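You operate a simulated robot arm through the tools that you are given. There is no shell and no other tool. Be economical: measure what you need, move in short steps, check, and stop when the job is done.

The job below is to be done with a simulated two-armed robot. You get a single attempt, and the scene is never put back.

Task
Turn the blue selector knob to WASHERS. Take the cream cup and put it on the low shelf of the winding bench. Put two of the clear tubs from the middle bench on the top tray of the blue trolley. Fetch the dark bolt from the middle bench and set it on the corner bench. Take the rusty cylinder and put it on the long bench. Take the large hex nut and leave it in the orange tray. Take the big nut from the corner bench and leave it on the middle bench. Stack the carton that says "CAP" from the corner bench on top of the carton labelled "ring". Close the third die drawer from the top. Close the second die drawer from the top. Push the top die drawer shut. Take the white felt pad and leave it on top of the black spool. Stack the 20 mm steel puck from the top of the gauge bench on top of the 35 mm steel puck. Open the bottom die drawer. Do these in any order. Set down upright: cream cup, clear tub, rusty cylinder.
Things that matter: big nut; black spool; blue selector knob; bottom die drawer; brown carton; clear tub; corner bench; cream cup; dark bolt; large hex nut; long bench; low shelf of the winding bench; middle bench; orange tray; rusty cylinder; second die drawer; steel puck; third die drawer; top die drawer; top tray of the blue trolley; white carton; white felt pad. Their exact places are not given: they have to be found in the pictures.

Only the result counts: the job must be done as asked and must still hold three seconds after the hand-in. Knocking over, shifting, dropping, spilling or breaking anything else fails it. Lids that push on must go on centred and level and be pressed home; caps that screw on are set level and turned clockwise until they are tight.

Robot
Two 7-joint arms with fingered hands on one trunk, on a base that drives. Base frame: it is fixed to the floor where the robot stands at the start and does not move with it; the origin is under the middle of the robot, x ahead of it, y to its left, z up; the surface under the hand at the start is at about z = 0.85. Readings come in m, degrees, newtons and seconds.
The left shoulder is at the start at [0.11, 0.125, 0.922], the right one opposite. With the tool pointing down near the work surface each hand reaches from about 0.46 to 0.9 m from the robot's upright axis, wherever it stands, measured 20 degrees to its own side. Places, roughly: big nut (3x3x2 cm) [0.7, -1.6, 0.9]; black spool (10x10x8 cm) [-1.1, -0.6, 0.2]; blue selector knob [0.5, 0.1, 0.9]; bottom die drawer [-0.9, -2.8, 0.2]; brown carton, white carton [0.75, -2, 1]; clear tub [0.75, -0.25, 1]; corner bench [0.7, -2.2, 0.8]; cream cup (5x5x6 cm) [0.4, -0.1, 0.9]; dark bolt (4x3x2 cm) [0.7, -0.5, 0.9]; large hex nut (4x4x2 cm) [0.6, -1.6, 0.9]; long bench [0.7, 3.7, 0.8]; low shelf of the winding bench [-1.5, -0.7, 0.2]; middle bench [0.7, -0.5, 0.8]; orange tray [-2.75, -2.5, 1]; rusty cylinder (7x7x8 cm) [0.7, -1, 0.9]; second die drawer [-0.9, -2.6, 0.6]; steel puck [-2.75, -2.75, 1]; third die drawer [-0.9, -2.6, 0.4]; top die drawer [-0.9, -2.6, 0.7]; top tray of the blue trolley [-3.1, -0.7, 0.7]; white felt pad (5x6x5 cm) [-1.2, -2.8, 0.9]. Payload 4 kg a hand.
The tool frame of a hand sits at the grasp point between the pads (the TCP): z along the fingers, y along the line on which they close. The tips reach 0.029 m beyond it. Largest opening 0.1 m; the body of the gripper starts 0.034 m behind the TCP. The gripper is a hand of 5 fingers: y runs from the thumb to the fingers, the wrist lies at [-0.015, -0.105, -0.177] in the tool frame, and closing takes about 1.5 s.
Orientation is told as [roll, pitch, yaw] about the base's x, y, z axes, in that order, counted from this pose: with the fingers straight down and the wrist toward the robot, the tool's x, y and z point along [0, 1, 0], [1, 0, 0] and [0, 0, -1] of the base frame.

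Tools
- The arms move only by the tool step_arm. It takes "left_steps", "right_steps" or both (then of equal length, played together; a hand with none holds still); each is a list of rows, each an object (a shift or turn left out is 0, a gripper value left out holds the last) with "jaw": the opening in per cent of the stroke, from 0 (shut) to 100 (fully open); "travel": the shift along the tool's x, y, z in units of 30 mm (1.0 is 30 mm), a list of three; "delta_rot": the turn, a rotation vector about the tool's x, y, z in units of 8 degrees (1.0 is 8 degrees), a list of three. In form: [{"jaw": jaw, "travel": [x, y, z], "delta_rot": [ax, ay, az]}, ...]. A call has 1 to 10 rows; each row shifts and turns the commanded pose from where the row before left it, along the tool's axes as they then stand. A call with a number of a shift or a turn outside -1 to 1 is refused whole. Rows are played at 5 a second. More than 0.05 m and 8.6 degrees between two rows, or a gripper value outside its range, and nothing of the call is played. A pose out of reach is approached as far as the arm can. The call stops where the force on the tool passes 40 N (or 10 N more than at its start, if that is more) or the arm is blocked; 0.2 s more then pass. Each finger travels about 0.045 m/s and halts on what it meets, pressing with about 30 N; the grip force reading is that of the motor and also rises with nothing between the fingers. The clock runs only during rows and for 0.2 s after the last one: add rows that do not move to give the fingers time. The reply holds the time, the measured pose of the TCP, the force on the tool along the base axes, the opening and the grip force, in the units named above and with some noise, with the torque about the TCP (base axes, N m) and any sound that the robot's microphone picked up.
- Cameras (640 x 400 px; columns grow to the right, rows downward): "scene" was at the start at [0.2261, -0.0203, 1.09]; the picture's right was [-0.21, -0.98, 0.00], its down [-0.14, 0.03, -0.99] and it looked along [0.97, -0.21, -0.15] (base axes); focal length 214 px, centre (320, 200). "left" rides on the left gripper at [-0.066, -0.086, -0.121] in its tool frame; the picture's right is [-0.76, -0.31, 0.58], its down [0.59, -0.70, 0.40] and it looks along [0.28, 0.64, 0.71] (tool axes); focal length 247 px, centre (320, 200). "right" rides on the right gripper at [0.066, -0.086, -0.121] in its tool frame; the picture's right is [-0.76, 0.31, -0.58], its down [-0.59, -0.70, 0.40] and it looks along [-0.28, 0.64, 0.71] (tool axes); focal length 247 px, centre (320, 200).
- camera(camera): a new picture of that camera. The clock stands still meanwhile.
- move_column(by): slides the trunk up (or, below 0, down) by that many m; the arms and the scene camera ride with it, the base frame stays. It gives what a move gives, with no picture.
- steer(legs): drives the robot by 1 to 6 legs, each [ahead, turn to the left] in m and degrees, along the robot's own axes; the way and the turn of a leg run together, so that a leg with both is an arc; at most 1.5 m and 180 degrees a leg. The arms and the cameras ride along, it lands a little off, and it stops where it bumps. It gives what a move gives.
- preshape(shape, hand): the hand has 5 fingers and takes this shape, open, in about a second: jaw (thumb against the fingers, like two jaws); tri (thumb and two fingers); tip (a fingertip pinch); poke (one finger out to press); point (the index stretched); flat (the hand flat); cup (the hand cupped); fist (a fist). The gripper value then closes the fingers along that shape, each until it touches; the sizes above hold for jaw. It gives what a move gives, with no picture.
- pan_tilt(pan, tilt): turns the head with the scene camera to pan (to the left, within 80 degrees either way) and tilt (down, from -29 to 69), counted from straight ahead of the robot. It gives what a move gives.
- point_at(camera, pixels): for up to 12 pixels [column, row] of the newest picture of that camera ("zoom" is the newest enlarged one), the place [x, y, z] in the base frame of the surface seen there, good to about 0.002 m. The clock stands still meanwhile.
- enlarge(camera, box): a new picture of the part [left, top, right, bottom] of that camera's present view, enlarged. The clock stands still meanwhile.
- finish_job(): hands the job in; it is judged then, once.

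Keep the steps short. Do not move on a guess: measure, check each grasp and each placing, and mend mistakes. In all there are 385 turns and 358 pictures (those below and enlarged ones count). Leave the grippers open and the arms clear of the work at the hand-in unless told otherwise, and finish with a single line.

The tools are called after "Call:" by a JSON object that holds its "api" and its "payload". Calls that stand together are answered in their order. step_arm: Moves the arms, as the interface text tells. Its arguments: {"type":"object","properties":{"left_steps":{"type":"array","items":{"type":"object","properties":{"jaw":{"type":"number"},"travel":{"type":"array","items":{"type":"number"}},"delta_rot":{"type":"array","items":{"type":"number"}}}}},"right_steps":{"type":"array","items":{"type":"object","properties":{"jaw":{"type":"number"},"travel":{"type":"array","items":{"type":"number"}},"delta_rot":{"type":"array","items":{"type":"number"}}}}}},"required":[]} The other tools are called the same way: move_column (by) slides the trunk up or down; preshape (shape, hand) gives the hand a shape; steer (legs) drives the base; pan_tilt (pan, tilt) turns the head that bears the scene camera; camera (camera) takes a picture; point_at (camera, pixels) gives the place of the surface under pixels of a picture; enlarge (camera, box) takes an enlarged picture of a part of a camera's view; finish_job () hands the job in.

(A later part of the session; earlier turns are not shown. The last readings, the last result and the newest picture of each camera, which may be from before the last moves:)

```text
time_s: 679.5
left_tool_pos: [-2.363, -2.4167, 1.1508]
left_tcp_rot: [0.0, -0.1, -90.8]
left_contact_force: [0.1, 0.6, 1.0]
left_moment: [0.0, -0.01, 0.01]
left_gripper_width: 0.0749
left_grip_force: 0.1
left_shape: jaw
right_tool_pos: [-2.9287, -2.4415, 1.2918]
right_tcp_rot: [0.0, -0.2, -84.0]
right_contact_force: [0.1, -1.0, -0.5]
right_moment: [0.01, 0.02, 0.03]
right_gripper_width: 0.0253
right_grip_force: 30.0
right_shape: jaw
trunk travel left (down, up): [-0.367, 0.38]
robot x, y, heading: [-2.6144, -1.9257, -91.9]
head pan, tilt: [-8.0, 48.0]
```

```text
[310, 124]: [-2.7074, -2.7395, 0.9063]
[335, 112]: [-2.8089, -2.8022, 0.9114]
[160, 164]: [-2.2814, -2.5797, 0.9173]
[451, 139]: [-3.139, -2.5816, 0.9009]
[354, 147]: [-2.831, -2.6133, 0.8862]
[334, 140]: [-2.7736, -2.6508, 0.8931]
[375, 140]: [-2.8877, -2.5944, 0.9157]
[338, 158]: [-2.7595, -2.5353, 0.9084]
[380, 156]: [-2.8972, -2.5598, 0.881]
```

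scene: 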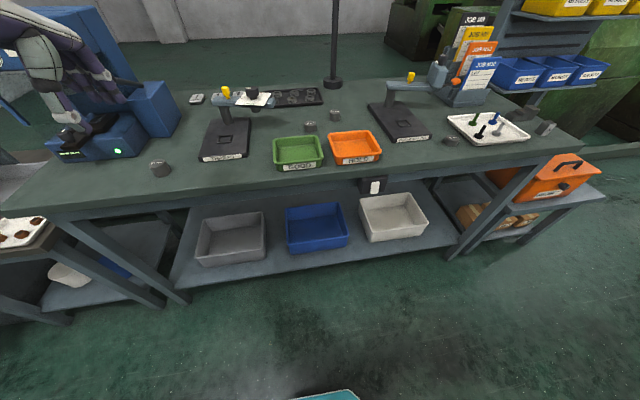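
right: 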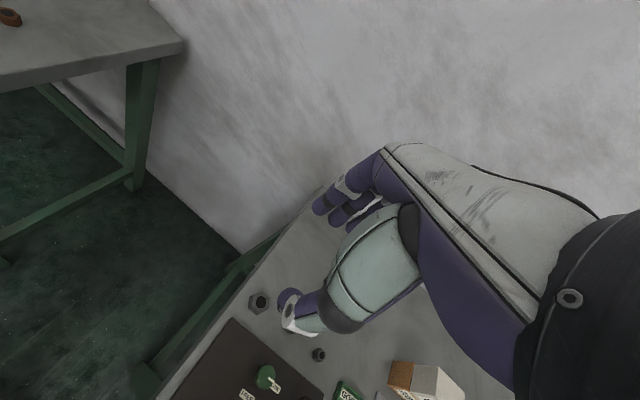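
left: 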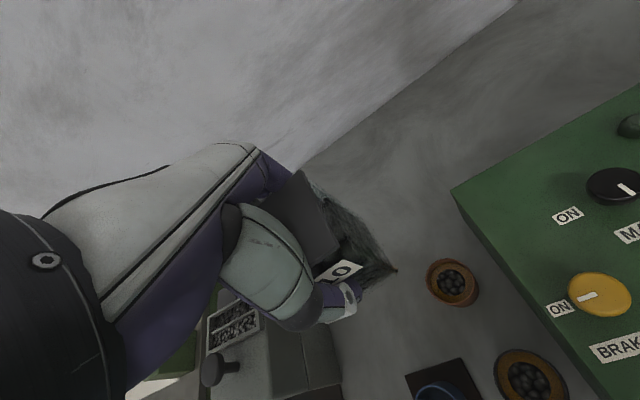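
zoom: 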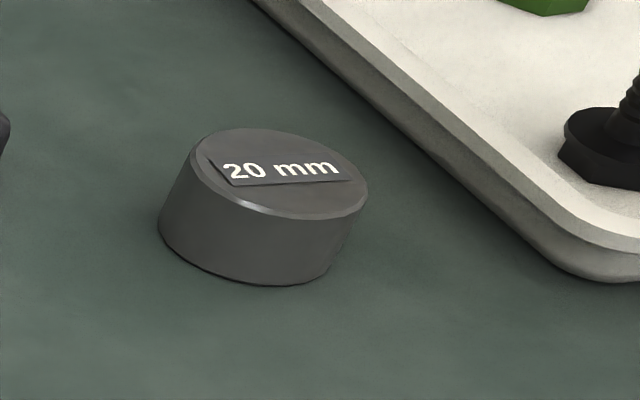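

Labels: 20 mm puck at (−3.139, −2.582); 35 mm at (−2.281, −2.58), top z 0.917. First the hex nut goes into the orange tray: I lower the trunk 0.1 and bring the right hand over it.

Call:
{"api": "move_column", "payload": {"by": -0.1}}

Call:
{"api": "step_arm", "payload": {"right_steps": [{"travel": [0.97, 1, 0]}, {"travel": [0.97, 1, 0]}, {"travel": [0.96, 1, 0.5]}, {"travel": [0, 1, 1]}, {"travel": [0, 1, 1]}, {"travel": [0, 0.62, 1]}, {"travel": [0, 0, 1]}, {"travel": [0, 0, 1]}, {"travel": [0, 0, 1]}]}}

Call:
{"api": "camera", "payload": {"camera": "right"}}

Call:
{"api": "enlarge", "payload": {"camera": "scene", "box": [270, 60, 430, 180]}}

```text
time_s: 680.9
left_tool_pos: [-2.3614, -2.4156, 1.0513]
left_tcp_rot: [0.0, -0.3, -90.8]
left_contact_force: [-0.4, -0.6, 0.2]
left_moment: [0.02, -0.01, 0.0]
left_gripper_width: 0.0746
left_grip_force: 0.1
left_shape: jaw
right_tool_pos: [-2.929, -2.4397, 1.1916]
right_tcp_rot: [0.0, -0.2, -84.0]
right_contact_force: [0.2, 0.5, -0.3]
right_moment: [-0.03, -0.01, -0.01]
right_gripper_width: 0.0252
right_grip_force: 30.0
right_shape: jaw
trunk travel left (down, up): [-0.267, 0.48]
robot x, y, heading: [-2.6126, -1.9307, -91.6]
head pan, tilt: [-8.0, 48.0]
```

```text
time_s: 682.9
left_tool_pos: [-2.3615, -2.4168, 1.0499]
left_tcp_rot: [0.0, -0.2, -90.9]
left_contact_force: [-0.4, -0.3, -0.8]
left_moment: [-0.03, 0.01, 0.02]
left_gripper_width: 0.0748
left_grip_force: 0.0
left_shape: jaw
right_tool_pos: [-2.8263, -2.6025, 0.9947]
right_tcp_rot: [0.0, -0.2, -84.1]
right_contact_force: [-0.8, 0.0, 0.9]
right_moment: [0.01, 0.0, 0.01]
right_gripper_width: 0.0257
right_grip_force: 30.1
right_shape: jaw
trunk travel left (down, up): [-0.267, 0.48]
robot x, y, heading: [-2.6137, -1.931, -91.8]
head pan, tilt: [-8.0, 48.0]
```

```text
138 pictures are left
```

right: 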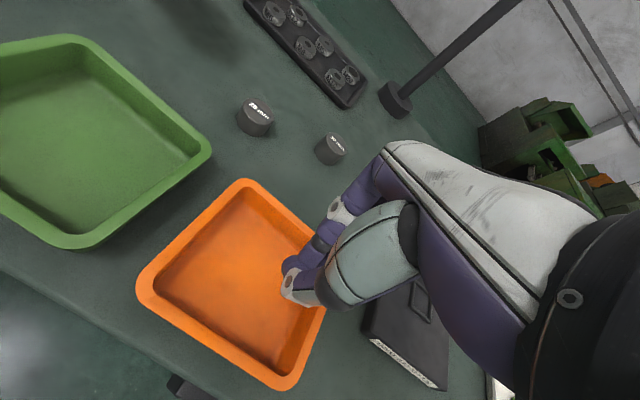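

```text
3.33 times, centred on (350, 120) of scene
```

zoom: 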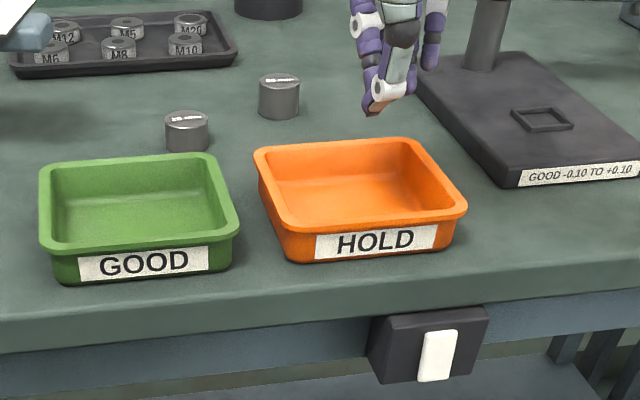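

Call:
{"api": "enlarge", "payload": {"camera": "right", "box": [260, 190, 360, 320]}}

Call:
{"api": "enlarge", "payload": {"camera": "scene", "box": [345, 55, 405, 100]}}

```text
3.08 times, centred on (310, 255) of right
```

zoom: 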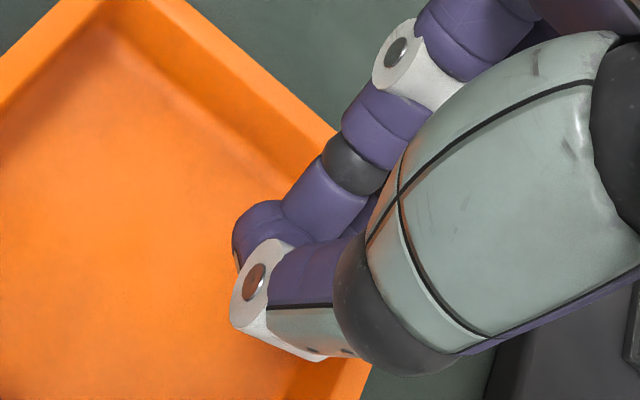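

```text
8.89 times, centred on (375, 78) of scene
```

zoom: 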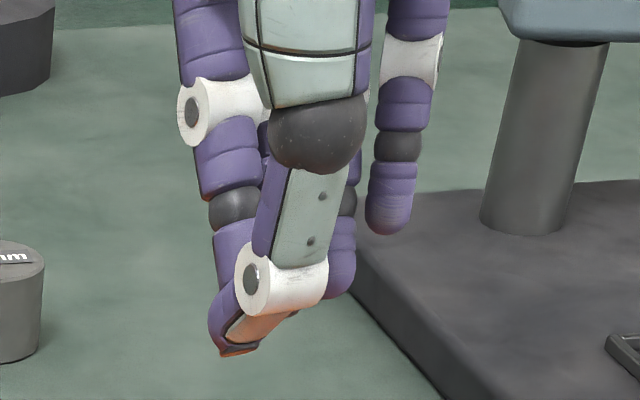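

Call:
{"api": "camera", "payload": {"camera": "left"}}

Call:
{"api": "pan_tilt", "payload": {"pan": 30, "tilt": 60}}

Call:
{"api": "camera", "payload": {"camera": "scene"}}

```text
134 pictures are left
```

left: 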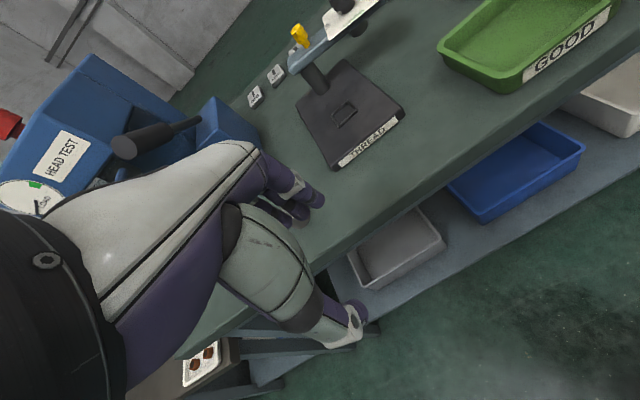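

```text
time_s: 683.9
left_tool_pos: [-2.362, -2.4173, 1.0509]
left_tcp_rot: [0.0, -0.1, -91.0]
left_contact_force: [0.2, -0.1, -0.1]
left_moment: [-0.01, -0.05, 0.0]
left_gripper_width: 0.0748
left_grip_force: 0.1
left_shape: jaw
right_tool_pos: [-2.8255, -2.6016, 0.9944]
right_tcp_rot: [0.1, -0.2, -84.1]
right_contact_force: [0.4, -0.2, -0.5]
right_moment: [0.0, 0.0, -0.01]
right_gripper_width: 0.0253
right_grip_force: 30.0
right_shape: jaw
trunk travel left (down, up): [-0.267, 0.48]
robot x, y, heading: [-2.6118, -1.9306, -91.5]
head pan, tilt: [30.0, 60.0]
```

```text
133 pictures are left
```

scene: 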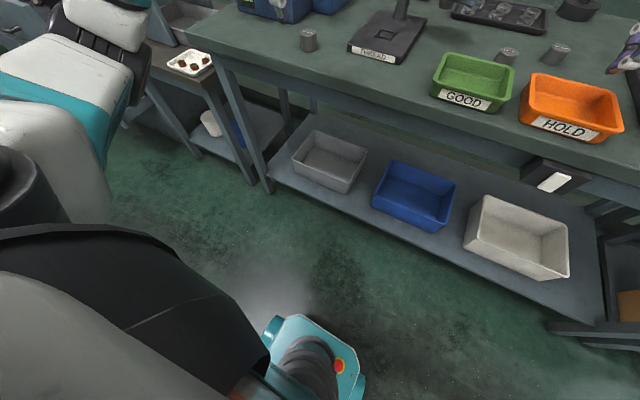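

The hex nut is no longer in the hand – it must have slipped out during the turn. I search the floor.

Call:
{"api": "pan_tilt", "payload": {"pan": -70, "tilt": 45}}

Call:
{"api": "camera", "payload": {"camera": "scene"}}

Call:
{"api": "pan_tilt", "payload": {"pan": 75, "tilt": 45}}

Call:
{"api": "camera", "payload": {"camera": "scene"}}

```text
time_s: 685.6
left_tool_pos: [-2.3617, -2.4162, 1.0495]
left_tcp_rot: [-0.1, 0.0, -90.9]
left_contact_force: [0.5, -0.6, -0.2]
left_moment: [-0.02, 0.02, 0.02]
left_gripper_width: 0.0752
left_grip_force: 0.0
left_shape: jaw
right_tool_pos: [-2.825, -2.6013, 0.994]
right_tcp_rot: [0.0, -0.1, -84.0]
right_contact_force: [-0.2, 0.3, -0.4]
right_moment: [-0.01, 0.01, 0.04]
right_gripper_width: 0.0251
right_grip_force: 30.3
right_shape: jaw
trunk travel left (down, up): [-0.267, 0.48]
robot x, y, heading: [-2.6125, -1.9301, -91.8]
head pan, tilt: [-70.0, 45.0]
```

```text
132 pictures are left
```

scene: 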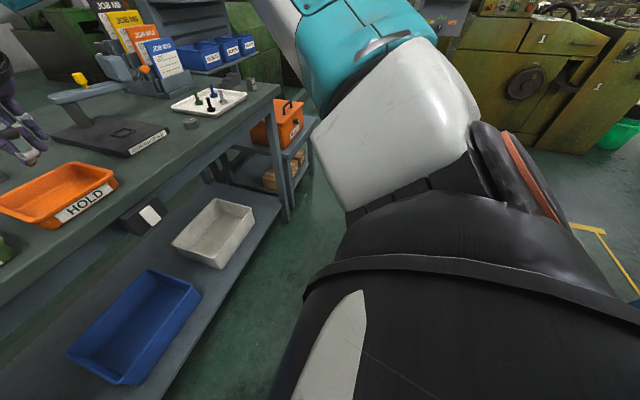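

```text
time_s: 687.9
left_tool_pos: [-2.3615, -2.4167, 1.0506]
left_tcp_rot: [-0.2, 0.0, -91.0]
left_contact_force: [0.5, -1.0, 0.7]
left_moment: [-0.02, 0.03, -0.03]
left_gripper_width: 0.0747
left_grip_force: 0.1
left_shape: jaw
right_tool_pos: [-2.8247, -2.602, 0.9959]
right_tcp_rot: [0.1, -0.2, -84.0]
right_contact_force: [-0.3, 0.2, 0.4]
right_moment: [-0.01, 0.0, 0.04]
right_gripper_width: 0.0251
right_grip_force: 30.2
right_shape: jaw
trunk travel left (down, up): [-0.267, 0.48]
robot x, y, heading: [-2.611, -1.9299, -91.6]
head pan, tilt: [75.0, 45.0]
```

```text
131 pictures are left
```

scene: 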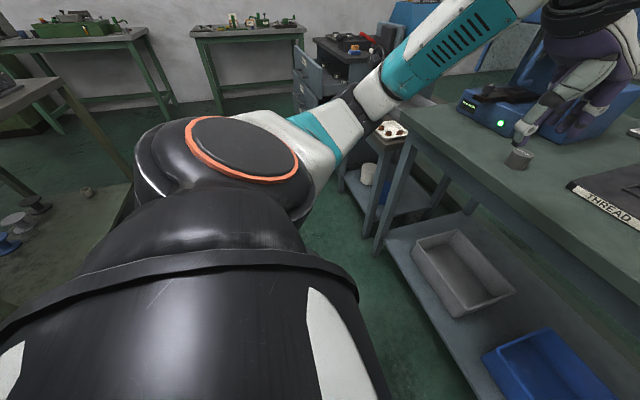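

Call:
{"api": "pan_tilt", "payload": {"pan": 0, "tilt": 66}}

Call:
{"api": "camera", "payload": {"camera": "scene"}}

Call:
{"api": "step_arm", "payload": {"right_steps": [{"travel": [0, -1, -1]}, {"travel": [0, -1, -1]}, {"travel": [0, -1, -1]}, {"travel": [0, -1, -1]}, {"travel": [0, -1, 0]}]}}

Call:
{"api": "enlarge", "payload": {"camera": "right", "box": [200, 150, 400, 330]}}

```text
time_s: 689.4
left_tool_pos: [-2.3627, -2.4162, 1.0503]
left_tcp_rot: [-0.1, -0.2, -90.9]
left_contact_force: [0.0, 0.2, 0.0]
left_moment: [-0.01, 0.0, 0.0]
left_gripper_width: 0.0747
left_grip_force: 0.2
left_shape: jaw
right_tool_pos: [-2.825, -2.6007, 0.9963]
right_tcp_rot: [0.1, -0.2, -84.0]
right_contact_force: [-0.1, -0.3, 0.1]
right_moment: [0.01, 0.03, 0.03]
right_gripper_width: 0.0257
right_grip_force: 30.3
right_shape: jaw
trunk travel left (down, up): [-0.267, 0.48]
robot x, y, heading: [-2.6102, -1.9278, -91.7]
head pan, tilt: [0.0, 66.0]
```

```text
130 pictures are left
```

scene: 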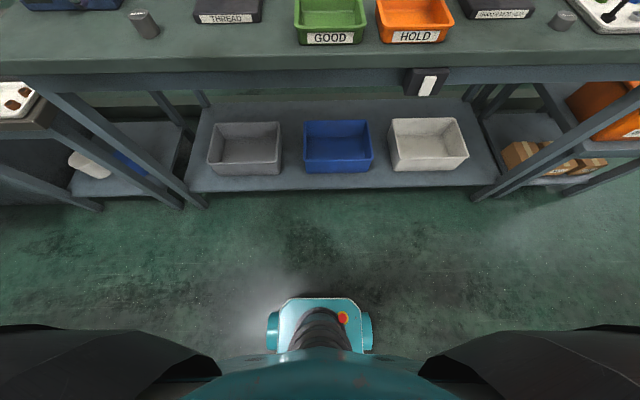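

```text
time_s: 690.6
left_tool_pos: [-2.3634, -2.4159, 1.0504]
left_tcp_rot: [0.0, -0.1, -90.9]
left_contact_force: [-1.0, -0.5, -0.3]
left_moment: [0.02, 0.0, 0.02]
left_gripper_width: 0.075
left_grip_force: 0.0
left_shape: jaw
right_tool_pos: [-2.8423, -2.4483, 1.1171]
right_tcp_rot: [-0.1, -0.1, -84.0]
right_contact_force: [0.0, -0.8, 0.6]
right_moment: [0.0, 0.0, -0.02]
right_gripper_width: 0.0254
right_grip_force: 29.9
right_shape: jaw
trunk travel left (down, up): [-0.267, 0.48]
robot x, y, heading: [-2.6143, -1.9282, -91.5]
head pan, tilt: [0.0, 66.0]
```

```text
2.22 times, centred on (300, 240) of right
```

zoom: 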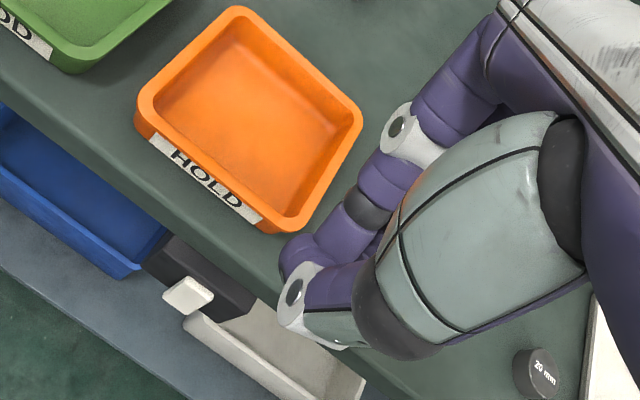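

Not in the hand, nor on the floor in front. I raise the left hand and turn right to look at the floor north and west.

Call:
{"api": "step_arm", "payload": {"left_steps": [{"travel": [0, -1, -1]}, {"travel": [0, -1, -1]}, {"travel": [0, 0, -1]}, {"travel": [0, 0, -1]}, {"travel": [0, 0, -1]}]}}

Call:
{"api": "steer", "payload": {"legs": [[0, -88]]}}

Call:
{"api": "pan_tilt", "payload": {"pan": 0, "tilt": 45}}

Call:
{"api": "camera", "payload": {"camera": "scene"}}

Call:
{"api": "pan_tilt", "payload": {"pan": -60, "tilt": 45}}

Call:
{"api": "camera", "payload": {"camera": "scene"}}

```text
time_s: 691.8
left_tool_pos: [-2.3616, -2.3544, 1.2022]
left_tcp_rot: [0.0, -0.1, -90.8]
left_contact_force: [0.4, 0.6, 0.4]
left_moment: [0.0, 0.0, 0.01]
left_gripper_width: 0.0748
left_grip_force: 0.0
left_shape: jaw
right_tool_pos: [-2.8429, -2.4485, 1.1166]
right_tcp_rot: [0.0, -0.2, -84.0]
right_contact_force: [-0.4, 0.3, 0.0]
right_moment: [-0.01, -0.01, -0.02]
right_gripper_width: 0.0252
right_grip_force: 30.4
right_shape: jaw
trunk travel left (down, up): [-0.267, 0.48]
robot x, y, heading: [-2.6132, -1.9302, -91.7]
head pan, tilt: [0.0, 66.0]
```

```text
time_s: 696.0
left_tool_pos: [-3.0304, -2.1956, 1.2012]
left_tcp_rot: [0.0, -0.2, -178.8]
left_contact_force: [0.5, -0.7, 0.6]
left_moment: [-0.01, 0.0, 0.01]
left_gripper_width: 0.0748
left_grip_force: 0.0
left_shape: jaw
right_tool_pos: [-3.1415, -1.7172, 1.1165]
right_tcp_rot: [0.0, -0.2, -172.1]
right_contact_force: [-0.7, -0.7, 0.1]
right_moment: [0.01, -0.01, 0.02]
right_gripper_width: 0.0253
right_grip_force: 30.1
right_shape: jaw
trunk travel left (down, up): [-0.267, 0.48]
robot x, y, heading: [-2.6118, -1.9273, -179.8]
head pan, tilt: [0.0, 66.0]
```

```text
time_s: 696.9
left_tool_pos: [-3.0299, -2.1945, 1.2014]
left_tcp_rot: [0.0, 0.0, -178.8]
left_contact_force: [-0.4, 0.5, -0.2]
left_moment: [-0.02, 0.01, -0.01]
left_gripper_width: 0.075
left_grip_force: 0.0
left_shape: jaw
right_tool_pos: [-3.1411, -1.7173, 1.1165]
right_tcp_rot: [0.0, -0.2, -171.9]
right_contact_force: [0.9, 0.0, 0.6]
right_moment: [0.0, 0.0, -0.01]
right_gripper_width: 0.0249
right_grip_force: 30.1
right_shape: jaw
trunk travel left (down, up): [-0.267, 0.48]
robot x, y, heading: [-2.6089, -1.9297, -179.6]
head pan, tilt: [0.0, 45.0]
```

```text
128 pictures are left
```

scene: 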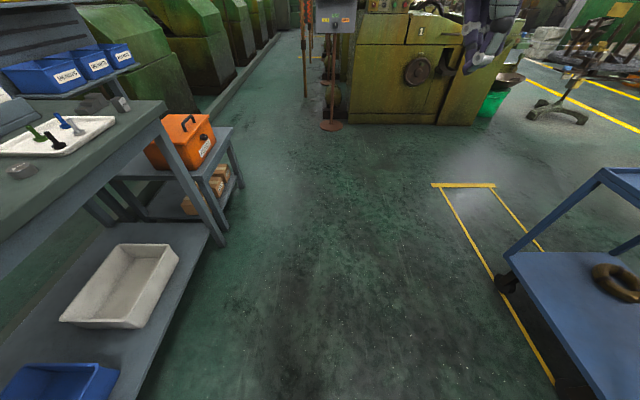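

```text
time_s: 698.2
left_tool_pos: [-3.0312, -2.1953, 1.2002]
left_tcp_rot: [0.0, 0.0, -178.8]
left_contact_force: [0.0, 0.4, 0.5]
left_moment: [0.01, -0.02, -0.01]
left_gripper_width: 0.0751
left_grip_force: 0.0
left_shape: jaw
right_tool_pos: [-3.1423, -1.7178, 1.1171]
right_tcp_rot: [0.0, -0.2, -172.0]
right_contact_force: [-0.1, 1.3, -0.3]
right_moment: [0.0, -0.01, 0.0]
right_gripper_width: 0.0254
right_grip_force: 29.8
right_shape: jaw
trunk travel left (down, up): [-0.267, 0.48]
robot x, y, heading: [-2.6114, -1.9325, -179.5]
head pan, tilt: [-60.0, 45.0]
```

```text
127 pictures are left
```

scene: 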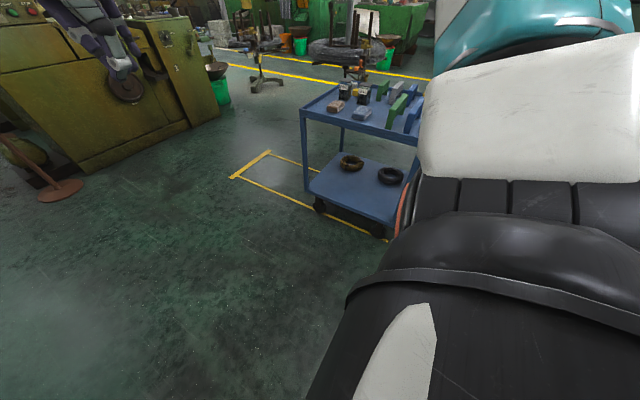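

Call:
{"api": "steer", "payload": {"legs": [[0, -90]]}}

Call:
{"api": "pan_tilt", "payload": {"pan": 0, "tilt": 50}}

Call:
{"api": "camera", "payload": {"camera": "scene"}}

Call:
{"api": "pan_tilt", "payload": {"pan": -60, "tilt": 45}}

Call:
{"api": "camera", "payload": {"camera": "scene"}}

```text
time_s: 702.5
left_tool_pos: [-2.8875, -1.5177, 1.2002]
left_tcp_rot: [0.1, 0.0, 92.2]
left_contact_force: [0.0, -0.5, 0.3]
left_moment: [-0.01, 0.0, -0.01]
left_gripper_width: 0.0749
left_grip_force: 0.0
left_shape: jaw
right_tool_pos: [-2.4121, -1.3961, 1.1155]
right_tcp_rot: [0.1, -0.2, 99.1]
right_contact_force: [0.0, 0.1, 0.0]
right_moment: [0.0, 0.01, 0.02]
right_gripper_width: 0.0254
right_grip_force: 30.0
right_shape: jaw
trunk travel left (down, up): [-0.267, 0.48]
robot x, y, heading: [-2.6162, -1.9344, 91.5]
head pan, tilt: [-60.0, 45.0]
```

```text
time_s: 703.8
left_tool_pos: [-2.8883, -1.5173, 1.2014]
left_tcp_rot: [0.0, -0.1, 92.1]
left_contact_force: [0.2, 0.4, 0.3]
left_moment: [0.04, 0.01, 0.02]
left_gripper_width: 0.0749
left_grip_force: 0.1
left_shape: jaw
right_tool_pos: [-2.4126, -1.3962, 1.1172]
right_tcp_rot: [0.0, -0.3, 99.1]
right_contact_force: [-0.3, -0.3, 0.2]
right_moment: [0.02, 0.02, 0.01]
right_gripper_width: 0.0252
right_grip_force: 29.7
right_shape: jaw
trunk travel left (down, up): [-0.267, 0.48]
robot x, y, heading: [-2.6154, -1.9314, 91.8]
head pan, tilt: [0.0, 50.0]
```

```text
126 pictures are left
```

scene: 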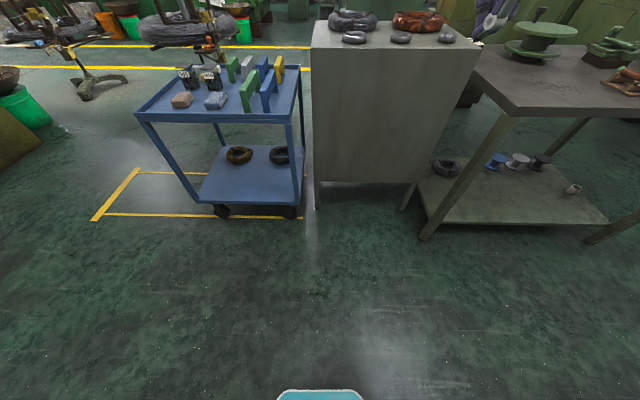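

```text
time_s: 705.1
left_tool_pos: [-2.8875, -1.5163, 1.2006]
left_tcp_rot: [0.0, -0.2, 92.2]
left_contact_force: [0.0, -0.4, 1.1]
left_moment: [-0.01, 0.0, -0.03]
left_gripper_width: 0.0747
left_grip_force: 0.2
left_shape: jaw
right_tool_pos: [-2.4122, -1.3959, 1.1158]
right_tcp_rot: [0.1, -0.3, 99.1]
right_contact_force: [-0.7, 0.8, -0.3]
right_moment: [-0.02, -0.03, 0.0]
right_gripper_width: 0.0252
right_grip_force: 30.2
right_shape: jaw
trunk travel left (down, up): [-0.267, 0.48]
robot x, y, heading: [-2.6128, -1.9288, 91.5]
head pan, tilt: [-60.0, 45.0]
```

```text
125 pictures are left
```

scene: 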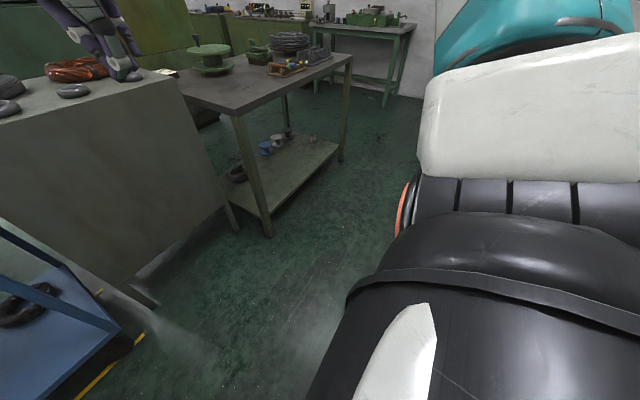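

Call:
{"api": "pan_tilt", "payload": {"pan": 0, "tilt": 50}}

Call:
{"api": "enlarge", "payload": {"camera": "scene", "box": [60, 190, 320, 390]}}

Call:
{"api": "enlarge", "payload": {"camera": "scene", "box": [300, 190, 580, 390]}}

Call:
{"api": "enlarge", "payload": {"camera": "scene", "box": [300, 0, 500, 110]}}

```text
time_s: 706.4
left_tool_pos: [-2.8881, -1.5173, 1.2013]
left_tcp_rot: [0.0, -0.1, 92.2]
left_contact_force: [0.3, -0.6, 0.3]
left_moment: [-0.02, -0.01, -0.01]
left_gripper_width: 0.0749
left_grip_force: 0.1
left_shape: jaw
right_tool_pos: [-2.412, -1.3956, 1.1168]
right_tcp_rot: [0.0, -0.1, 99.1]
right_contact_force: [-0.4, 0.9, 0.0]
right_moment: [0.0, 0.0, 0.03]
right_gripper_width: 0.0251
right_grip_force: 30.7
right_shape: jaw
trunk travel left (down, up): [-0.267, 0.48]
robot x, y, heading: [-2.6109, -1.9284, 91.7]
head pan, tilt: [0.0, 50.0]
```

```text
2.00 times, centred on (190, 290) of scene
```

zoom: 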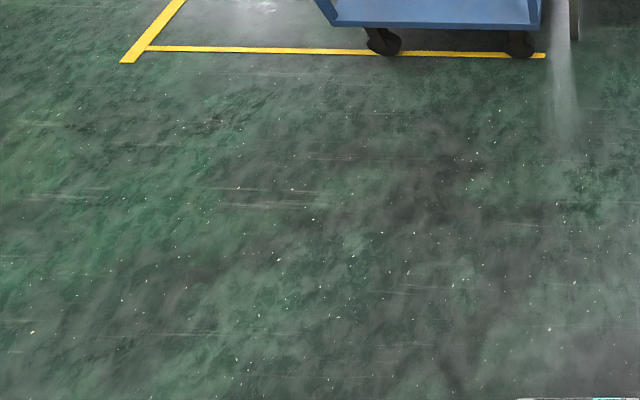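

```text
2.00 times, centred on (440, 290) of scene
```

zoom: 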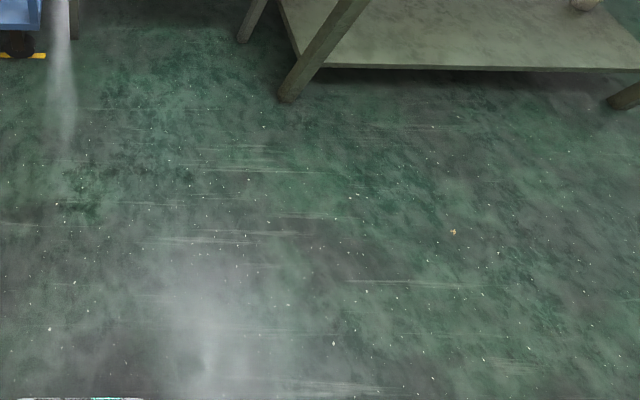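

```text
3.20 times, centred on (400, 55) of scene
```

zoom: 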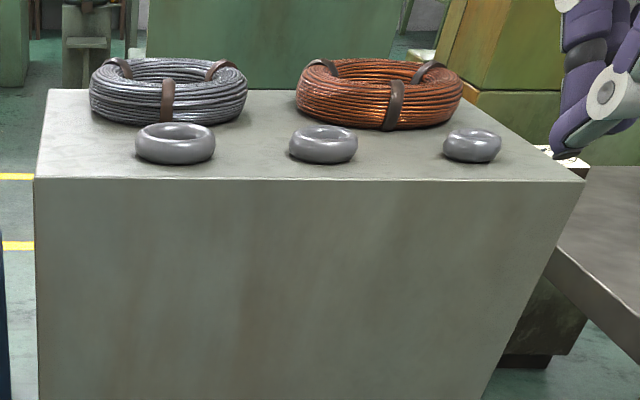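

Call:
{"api": "steer", "payload": {"legs": [[0, -90]]}}

Call:
{"api": "pan_tilt", "payload": {"pan": -20, "tilt": 45}}

Call:
{"api": "camera", "payload": {"camera": "scene"}}

Call:
{"api": "enlarge", "payload": {"camera": "scene", "box": [100, 150, 400, 390]}}

Call:
{"api": "enlarge", "payload": {"camera": "scene", "box": [330, 100, 630, 390]}}

```text
time_s: 710.7
left_tool_pos: [-2.2026, -1.6528, 1.2006]
left_tcp_rot: [0.0, -0.1, 2.4]
left_contact_force: [-0.5, -0.5, -0.6]
left_moment: [-0.02, 0.03, -0.02]
left_gripper_width: 0.0748
left_grip_force: 0.1
left_shape: jaw
right_tool_pos: [-2.079, -2.1268, 1.1156]
right_tcp_rot: [-0.1, -0.2, 9.3]
right_contact_force: [-0.3, -0.6, 0.0]
right_moment: [0.03, 0.04, 0.03]
right_gripper_width: 0.0253
right_grip_force: 29.4
right_shape: jaw
trunk travel left (down, up): [-0.267, 0.48]
robot x, y, heading: [-2.6153, -1.9295, 1.7]
head pan, tilt: [0.0, 50.0]
```

```text
time_s: 711.5
left_tool_pos: [-2.2013, -1.6526, 1.2005]
left_tcp_rot: [0.0, -0.1, 2.6]
left_contact_force: [0.2, 0.1, 0.2]
left_moment: [-0.02, -0.02, -0.02]
left_gripper_width: 0.0751
left_grip_force: 0.1
left_shape: jaw
right_tool_pos: [-2.0799, -2.1273, 1.1165]
right_tcp_rot: [0.0, -0.2, 9.3]
right_contact_force: [0.1, 0.0, -0.3]
right_moment: [0.04, -0.04, -0.02]
right_gripper_width: 0.0251
right_grip_force: 30.0
right_shape: jaw
trunk travel left (down, up): [-0.267, 0.48]
robot x, y, heading: [-2.6118, -1.9244, 1.7]
head pan, tilt: [-20.0, 45.0]
```

```text
121 pictures are left
```

scene: 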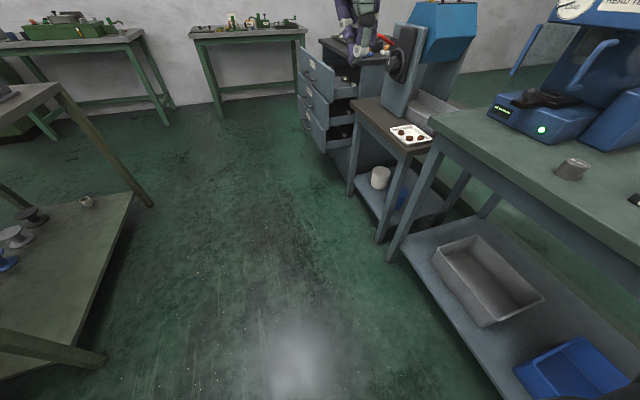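

```text
1.67 times, centred on (250, 270) of scene
```

zoom: 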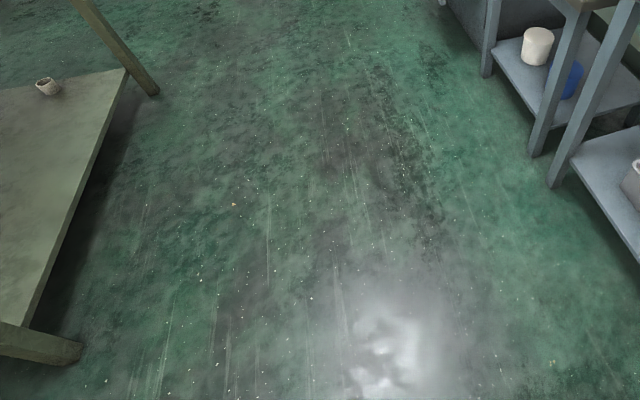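

```text
1.38 times, centred on (480, 245) of scene
```

zoom: 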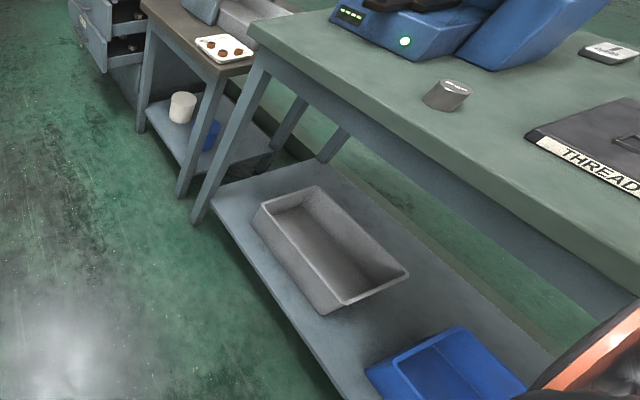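

Call:
{"api": "pan_tilt", "payload": {"pan": -20, "tilt": 15}}

Call:
{"api": "enlarge", "payload": {"camera": "scene", "box": [300, 60, 420, 180]}}

Call:
{"api": "enlarge", "payload": {"camera": "right", "box": [260, 200, 340, 300]}}

```text
time_s: 712.5
left_tool_pos: [-2.2019, -1.6536, 1.2011]
left_tcp_rot: [0.0, -0.1, 2.5]
left_contact_force: [0.2, -0.1, -0.1]
left_moment: [0.0, 0.0, 0.02]
left_gripper_width: 0.0752
left_grip_force: 0.0
left_shape: jaw
right_tool_pos: [-2.0801, -2.1271, 1.1168]
right_tcp_rot: [0.0, -0.1, 9.4]
right_contact_force: [0.2, 0.0, 0.8]
right_moment: [-0.02, -0.01, -0.01]
right_gripper_width: 0.0252
right_grip_force: 30.4
right_shape: jaw
trunk travel left (down, up): [-0.267, 0.48]
robot x, y, heading: [-2.6155, -1.9278, 1.6]
head pan, tilt: [-20.0, 15.0]
```

```text
3.33 times, centred on (360, 120) of scene
```

zoom: 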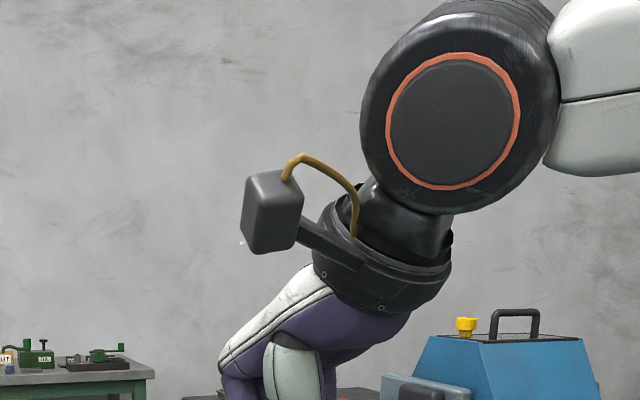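

```text
4.00 times, centred on (300, 250) of right
```

zoom: 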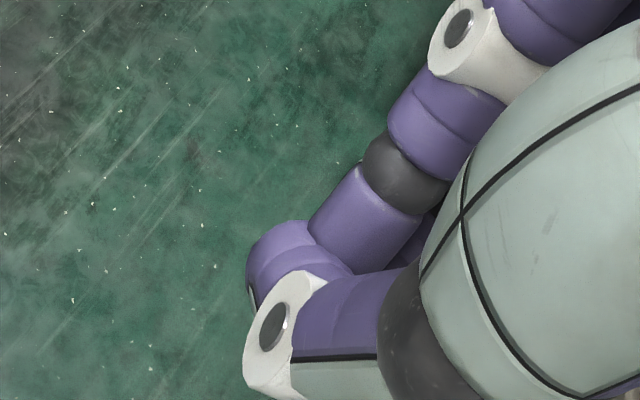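

It isn't held. The end of the earlier turn would have thrown it west (about x −3.4…−4). I turn to face west and zoom the floor there.

Call:
{"api": "steer", "payload": {"legs": [[0, 178]]}}

Call:
{"api": "pan_tilt", "payload": {"pan": 0, "tilt": 40}}

Call:
{"api": "enlarge", "payload": {"camera": "scene", "box": [180, 80, 420, 230]}}

Call:
{"api": "enlarge", "payload": {"camera": "scene", "box": [380, 100, 620, 250]}}

Call:
{"api": "enlarge", "payload": {"camera": "scene", "box": [180, 220, 500, 400]}}

```text
time_s: 720.1
left_tool_pos: [-3.0598, -2.1417, 1.2016]
left_tcp_rot: [-0.1, -0.1, 174.3]
left_contact_force: [-0.5, 0.3, -0.5]
left_moment: [0.04, -0.01, 0.0]
left_gripper_width: 0.0748
left_grip_force: 0.2
left_shape: jaw
right_tool_pos: [-3.1124, -1.6553, 1.1177]
right_tcp_rot: [0.0, -0.1, -178.7]
right_contact_force: [0.3, 0.1, 0.8]
right_moment: [-0.03, 0.0, 0.02]
right_gripper_width: 0.0253
right_grip_force: 29.9
right_shape: jaw
trunk travel left (down, up): [-0.267, 0.48]
robot x, y, heading: [-2.6143, -1.9297, 173.4]
head pan, tilt: [-20.0, 15.0]
```

```text
time_s: 721.0
left_tool_pos: [-3.0589, -2.1429, 1.2009]
left_tcp_rot: [-0.1, -0.1, 174.3]
left_contact_force: [-0.5, 0.1, 0.9]
left_moment: [0.01, 0.02, -0.02]
left_gripper_width: 0.0748
left_grip_force: 0.2
left_shape: jaw
right_tool_pos: [-3.1127, -1.6554, 1.1175]
right_tcp_rot: [0.1, -0.1, -178.8]
right_contact_force: [0.4, -0.7, 0.1]
right_moment: [0.02, 0.02, 0.0]
right_gripper_width: 0.0253
right_grip_force: 30.1
right_shape: jaw
trunk travel left (down, up): [-0.267, 0.48]
robot x, y, heading: [-2.6121, -1.93, 173.4]
head pan, tilt: [0.0, 40.0]
```

```text
2.67 times, centred on (300, 155) of scene
```

zoom: 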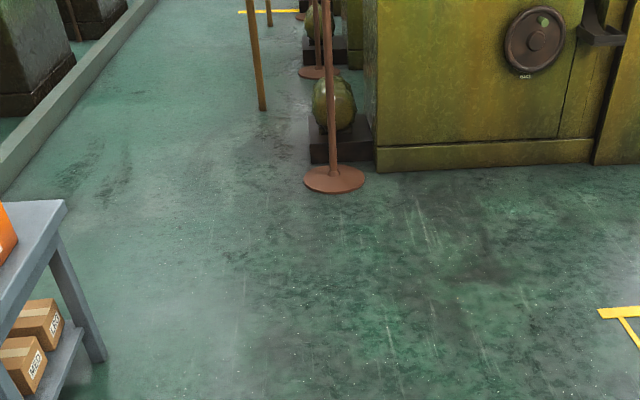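

```text
2.67 times, centred on (500, 175) of scene
```

zoom: 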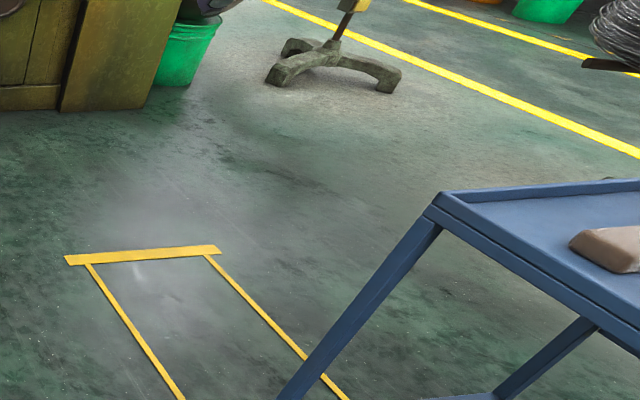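

```text
2.00 times, centred on (340, 310) of scene
```

zoom: 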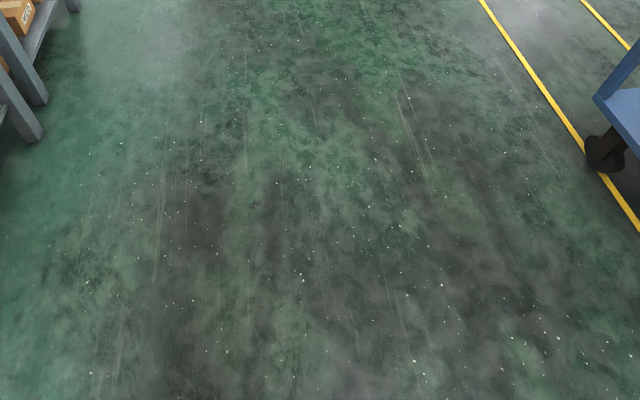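

Call:
{"api": "move_column", "payload": {"by": -0.25}}

Call:
{"api": "pan_tilt", "payload": {"pan": 55, "tilt": 35}}

Call:
{"api": "camera", "payload": {"camera": "scene"}}

Call:
{"api": "pan_tilt", "payload": {"pan": -55, "tilt": 30}}

Call:
{"api": "camera", "payload": {"camera": "scene"}}

```text
time_s: 723.6
left_tool_pos: [-3.0587, -2.1421, 0.9501]
left_tcp_rot: [-0.1, -0.3, 174.2]
left_contact_force: [0.5, -0.2, 0.1]
left_moment: [0.0, -0.02, -0.02]
left_gripper_width: 0.0749
left_grip_force: 0.0
left_shape: jaw
right_tool_pos: [-3.1126, -1.6558, 0.8684]
right_tcp_rot: [0.0, -0.3, -178.8]
right_contact_force: [0.7, -0.5, 0.7]
right_moment: [0.01, 0.04, -0.01]
right_gripper_width: 0.0253
right_grip_force: 30.1
right_shape: jaw
trunk travel left (down, up): [-0.017, 0.73]
robot x, y, heading: [-2.6112, -1.9245, 173.3]
head pan, tilt: [0.0, 40.0]
```

```text
time_s: 724.8
left_tool_pos: [-3.0591, -2.1433, 0.9504]
left_tcp_rot: [0.0, -0.1, 174.3]
left_contact_force: [-0.2, -0.6, 0.8]
left_moment: [-0.03, -0.01, -0.03]
left_gripper_width: 0.0748
left_grip_force: 0.1
left_shape: jaw
right_tool_pos: [-3.1129, -1.6566, 0.8667]
right_tcp_rot: [0.0, -0.2, -178.8]
right_contact_force: [-0.9, 0.5, 0.0]
right_moment: [0.0, 0.01, 0.0]
right_gripper_width: 0.0254
right_grip_force: 30.2
right_shape: jaw
trunk travel left (down, up): [-0.017, 0.73]
robot x, y, heading: [-2.6115, -1.9262, 173.7]
head pan, tilt: [55.0, 35.0]
```

```text
113 pictures are left
```

scene: 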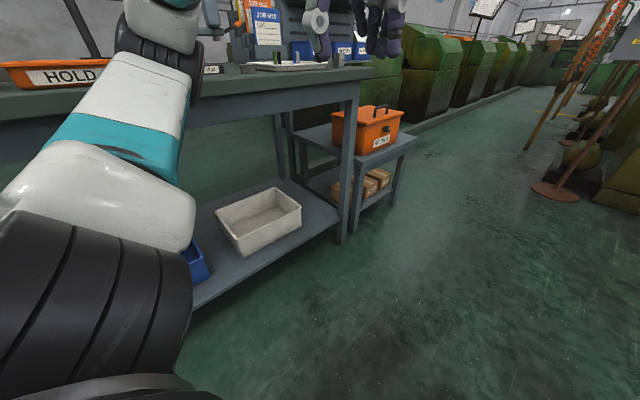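

```text
time_s: 726.7
left_tool_pos: [-3.0596, -2.1431, 0.9507]
left_tcp_rot: [0.0, 0.0, 174.3]
left_contact_force: [0.3, -0.1, -0.1]
left_moment: [-0.03, -0.01, 0.0]
left_gripper_width: 0.075
left_grip_force: 0.1
left_shape: jaw
right_tool_pos: [-3.1123, -1.6547, 0.8673]
right_tcp_rot: [0.0, -0.2, -178.9]
right_contact_force: [-0.2, 1.7, -0.2]
right_moment: [0.0, 0.05, 0.01]
right_gripper_width: 0.0252
right_grip_force: 30.3
right_shape: jaw
trunk travel left (down, up): [-0.017, 0.73]
robot x, y, heading: [-2.6131, -1.9268, 173.7]
head pan, tilt: [-55.0, 30.0]
```

```text
112 pictures are left
```

scene: 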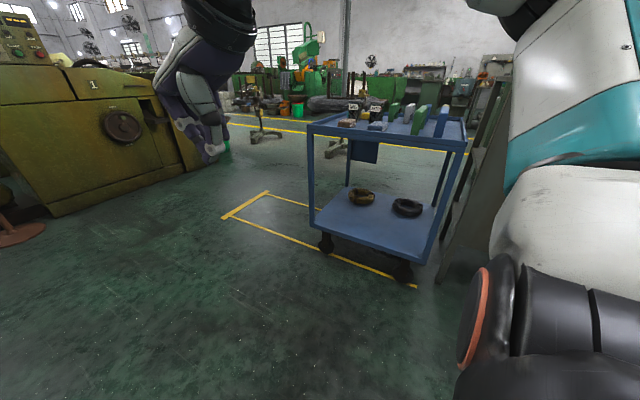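

I set the nut search aside and do the pucks now. I raise trunk and hands, and drive to face the 20 mm puck with the right hand.

Call:
{"api": "move_column", "payload": {"by": 0.15}}

Call:
{"api": "step_arm", "payload": {"left_steps": [{"travel": [0, 0, -1]}, {"travel": [0, 0, -1]}, {"travel": [0, 0, -1]}, {"travel": [0, 0, -1]}, {}, {}], "right_steps": [{"travel": [0, 0, -1], "jaw": 60}, {"travel": [0, 0, -1]}, {"travel": [0, 0, -1]}, {"travel": [0, 0, -1]}, {"travel": [0, 0, -1]}, {"travel": [0, 0, -1]}]}}

Call:
{"api": "steer", "payload": {"legs": [[0.33, 0], [0, 96.5]]}}

Call:
{"api": "pan_tilt", "payload": {"pan": 0, "tilt": 45}}

Call:
{"api": "camera", "payload": {"camera": "scene"}}

```text
time_s: 728.4
left_tool_pos: [-3.0602, -2.1431, 1.0997]
left_tcp_rot: [0.0, 0.0, 174.3]
left_contact_force: [0.2, -0.2, -0.2]
left_moment: [0.0, -0.01, 0.01]
left_gripper_width: 0.075
left_grip_force: 0.0
left_shape: jaw
right_tool_pos: [-3.1126, -1.6566, 1.0163]
right_tcp_rot: [0.1, -0.1, -178.8]
right_contact_force: [-0.5, 0.0, 0.6]
right_moment: [-0.01, -0.01, 0.0]
right_gripper_width: 0.0252
right_grip_force: 30.2
right_shape: jaw
trunk travel left (down, up): [-0.167, 0.58]
robot x, y, heading: [-2.6154, -1.9287, 173.5]
head pan, tilt: [-55.0, 30.0]
```

```text
time_s: 729.8
left_tool_pos: [-3.059, -2.1419, 1.2206]
left_tcp_rot: [0.0, 0.0, 174.3]
left_contact_force: [1.0, -1.2, -0.4]
left_moment: [0.0, 0.03, 0.01]
left_gripper_width: 0.0748
left_grip_force: 0.0
left_shape: jaw
right_tool_pos: [-3.1129, -1.6555, 1.1982]
right_tcp_rot: [0.0, -0.2, -178.9]
right_contact_force: [0.2, 0.9, -0.7]
right_moment: [0.0, -0.02, 0.01]
right_gripper_width: 0.0602
right_grip_force: 0.1
right_shape: jaw
trunk travel left (down, up): [-0.167, 0.58]
robot x, y, heading: [-2.6151, -1.9291, 173.5]
head pan, tilt: [-55.0, 30.0]
```

```text
time_s: 736.2
left_tool_pos: [-2.6763, -2.3069, 1.2203]
left_tcp_rot: [0.1, -0.1, -89.0]
left_contact_force: [0.7, 0.6, 0.2]
left_moment: [-0.03, 0.01, -0.03]
left_gripper_width: 0.0751
left_grip_force: 0.1
left_shape: jaw
right_tool_pos: [-3.1529, -2.4184, 1.1958]
right_tcp_rot: [0.0, -0.2, -82.0]
right_contact_force: [-0.2, -0.2, 0.4]
right_moment: [0.02, 0.01, -0.01]
right_gripper_width: 0.06
right_grip_force: 0.0
right_shape: jaw
trunk travel left (down, up): [-0.167, 0.58]
robot x, y, heading: [-2.9425, -1.8908, -89.8]
head pan, tilt: [-55.0, 30.0]
```

```text
time_s: 737.5
left_tool_pos: [-2.6767, -2.3066, 1.2208]
left_tcp_rot: [0.1, -0.1, -89.0]
left_contact_force: [-0.9, -0.1, 0.5]
left_moment: [0.01, 0.0, -0.02]
left_gripper_width: 0.075
left_grip_force: 0.0
left_shape: jaw
right_tool_pos: [-3.1537, -2.4193, 1.1957]
right_tcp_rot: [0.1, -0.2, -82.0]
right_contact_force: [0.1, 1.2, 0.4]
right_moment: [0.03, -0.01, -0.01]
right_gripper_width: 0.0598
right_grip_force: 0.0
right_shape: jaw
trunk travel left (down, up): [-0.167, 0.58]
robot x, y, heading: [-2.9412, -1.8871, -89.9]
head pan, tilt: [0.0, 45.0]
```

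```text
111 pictures are left
```

scene: 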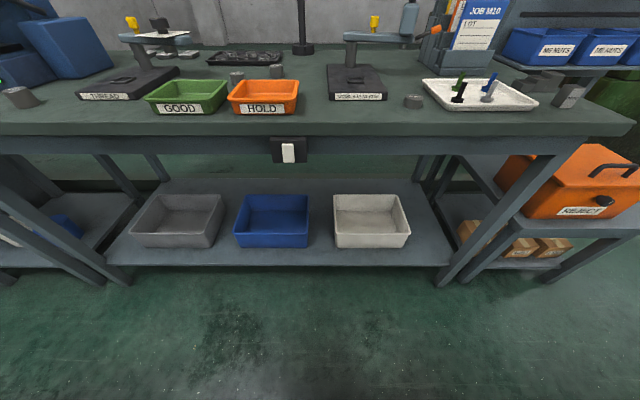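

Call:
{"api": "enlarge", "payload": {"camera": "scene", "box": [390, 60, 610, 130]}}

Call:
{"api": "point_at", "payload": {"camera": "scene", "pixels": [[413, 98], [413, 104], [570, 92], [540, 78], [432, 95]]}}

```text
2.91 times, centred on (500, 95) of scene
```

zoom: 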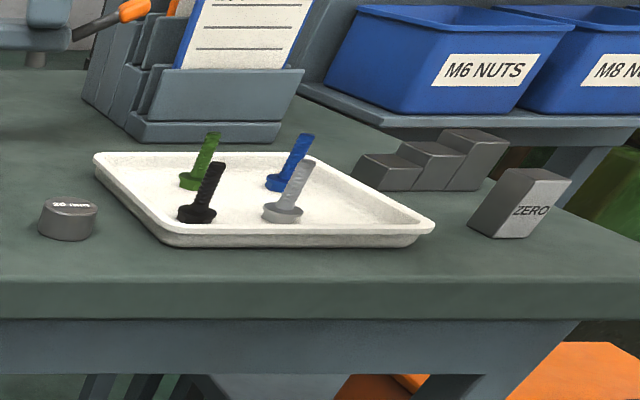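

```text
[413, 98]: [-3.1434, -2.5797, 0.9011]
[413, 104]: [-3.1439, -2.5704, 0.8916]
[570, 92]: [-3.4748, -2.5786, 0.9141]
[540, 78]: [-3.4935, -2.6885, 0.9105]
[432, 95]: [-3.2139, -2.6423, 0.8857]
```

Call:
{"api": "step_arm", "payload": {"right_steps": [{"travel": [-0.37, 1, 0]}, {"travel": [0, 1, 0]}, {"travel": [0, 1, 0]}, {"travel": [0, 1, 1]}, {"travel": [0, 1, 1]}, {"travel": [0, 0.5, 1]}, {"travel": [0, 0, 1]}, {"travel": [0, 0, 1]}, {"travel": [0, 0, 1]}, {"travel": [0, 0, 1]}]}}

Call:
{"api": "enlarge", "payload": {"camera": "right", "box": [160, 150, 420, 350]}}

```text
time_s: 739.6
left_tool_pos: [-2.6782, -2.3071, 1.2212]
left_tcp_rot: [0.0, -0.1, -89.0]
left_contact_force: [-0.5, -0.4, -0.4]
left_moment: [0.01, -0.01, -0.02]
left_gripper_width: 0.0747
left_grip_force: 0.2
left_shape: jaw
right_tool_pos: [-3.1427, -2.5851, 0.9864]
right_tcp_rot: [0.2, -0.2, -82.0]
right_contact_force: [0.7, -0.1, 0.1]
right_moment: [-0.03, 0.02, 0.01]
right_gripper_width: 0.0601
right_grip_force: 0.0
right_shape: jaw
trunk travel left (down, up): [-0.167, 0.58]
robot x, y, heading: [-2.9417, -1.8925, -89.7]
head pan, tilt: [0.0, 45.0]
```

```text
2.00 times, centred on (290, 250) of right
```

zoom: 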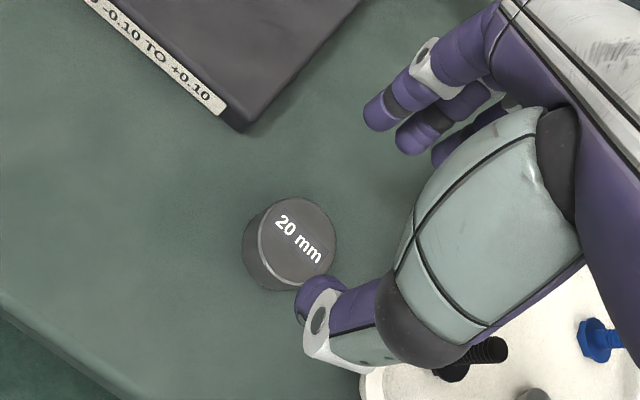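

Call:
{"api": "point_at", "payload": {"camera": "zoom", "pixels": [[265, 250], [333, 245], [300, 202], [300, 285], [297, 240]]}}

```text
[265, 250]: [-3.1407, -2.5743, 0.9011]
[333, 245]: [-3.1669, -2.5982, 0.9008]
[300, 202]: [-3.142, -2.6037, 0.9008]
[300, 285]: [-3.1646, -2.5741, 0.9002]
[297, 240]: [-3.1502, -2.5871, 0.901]
```

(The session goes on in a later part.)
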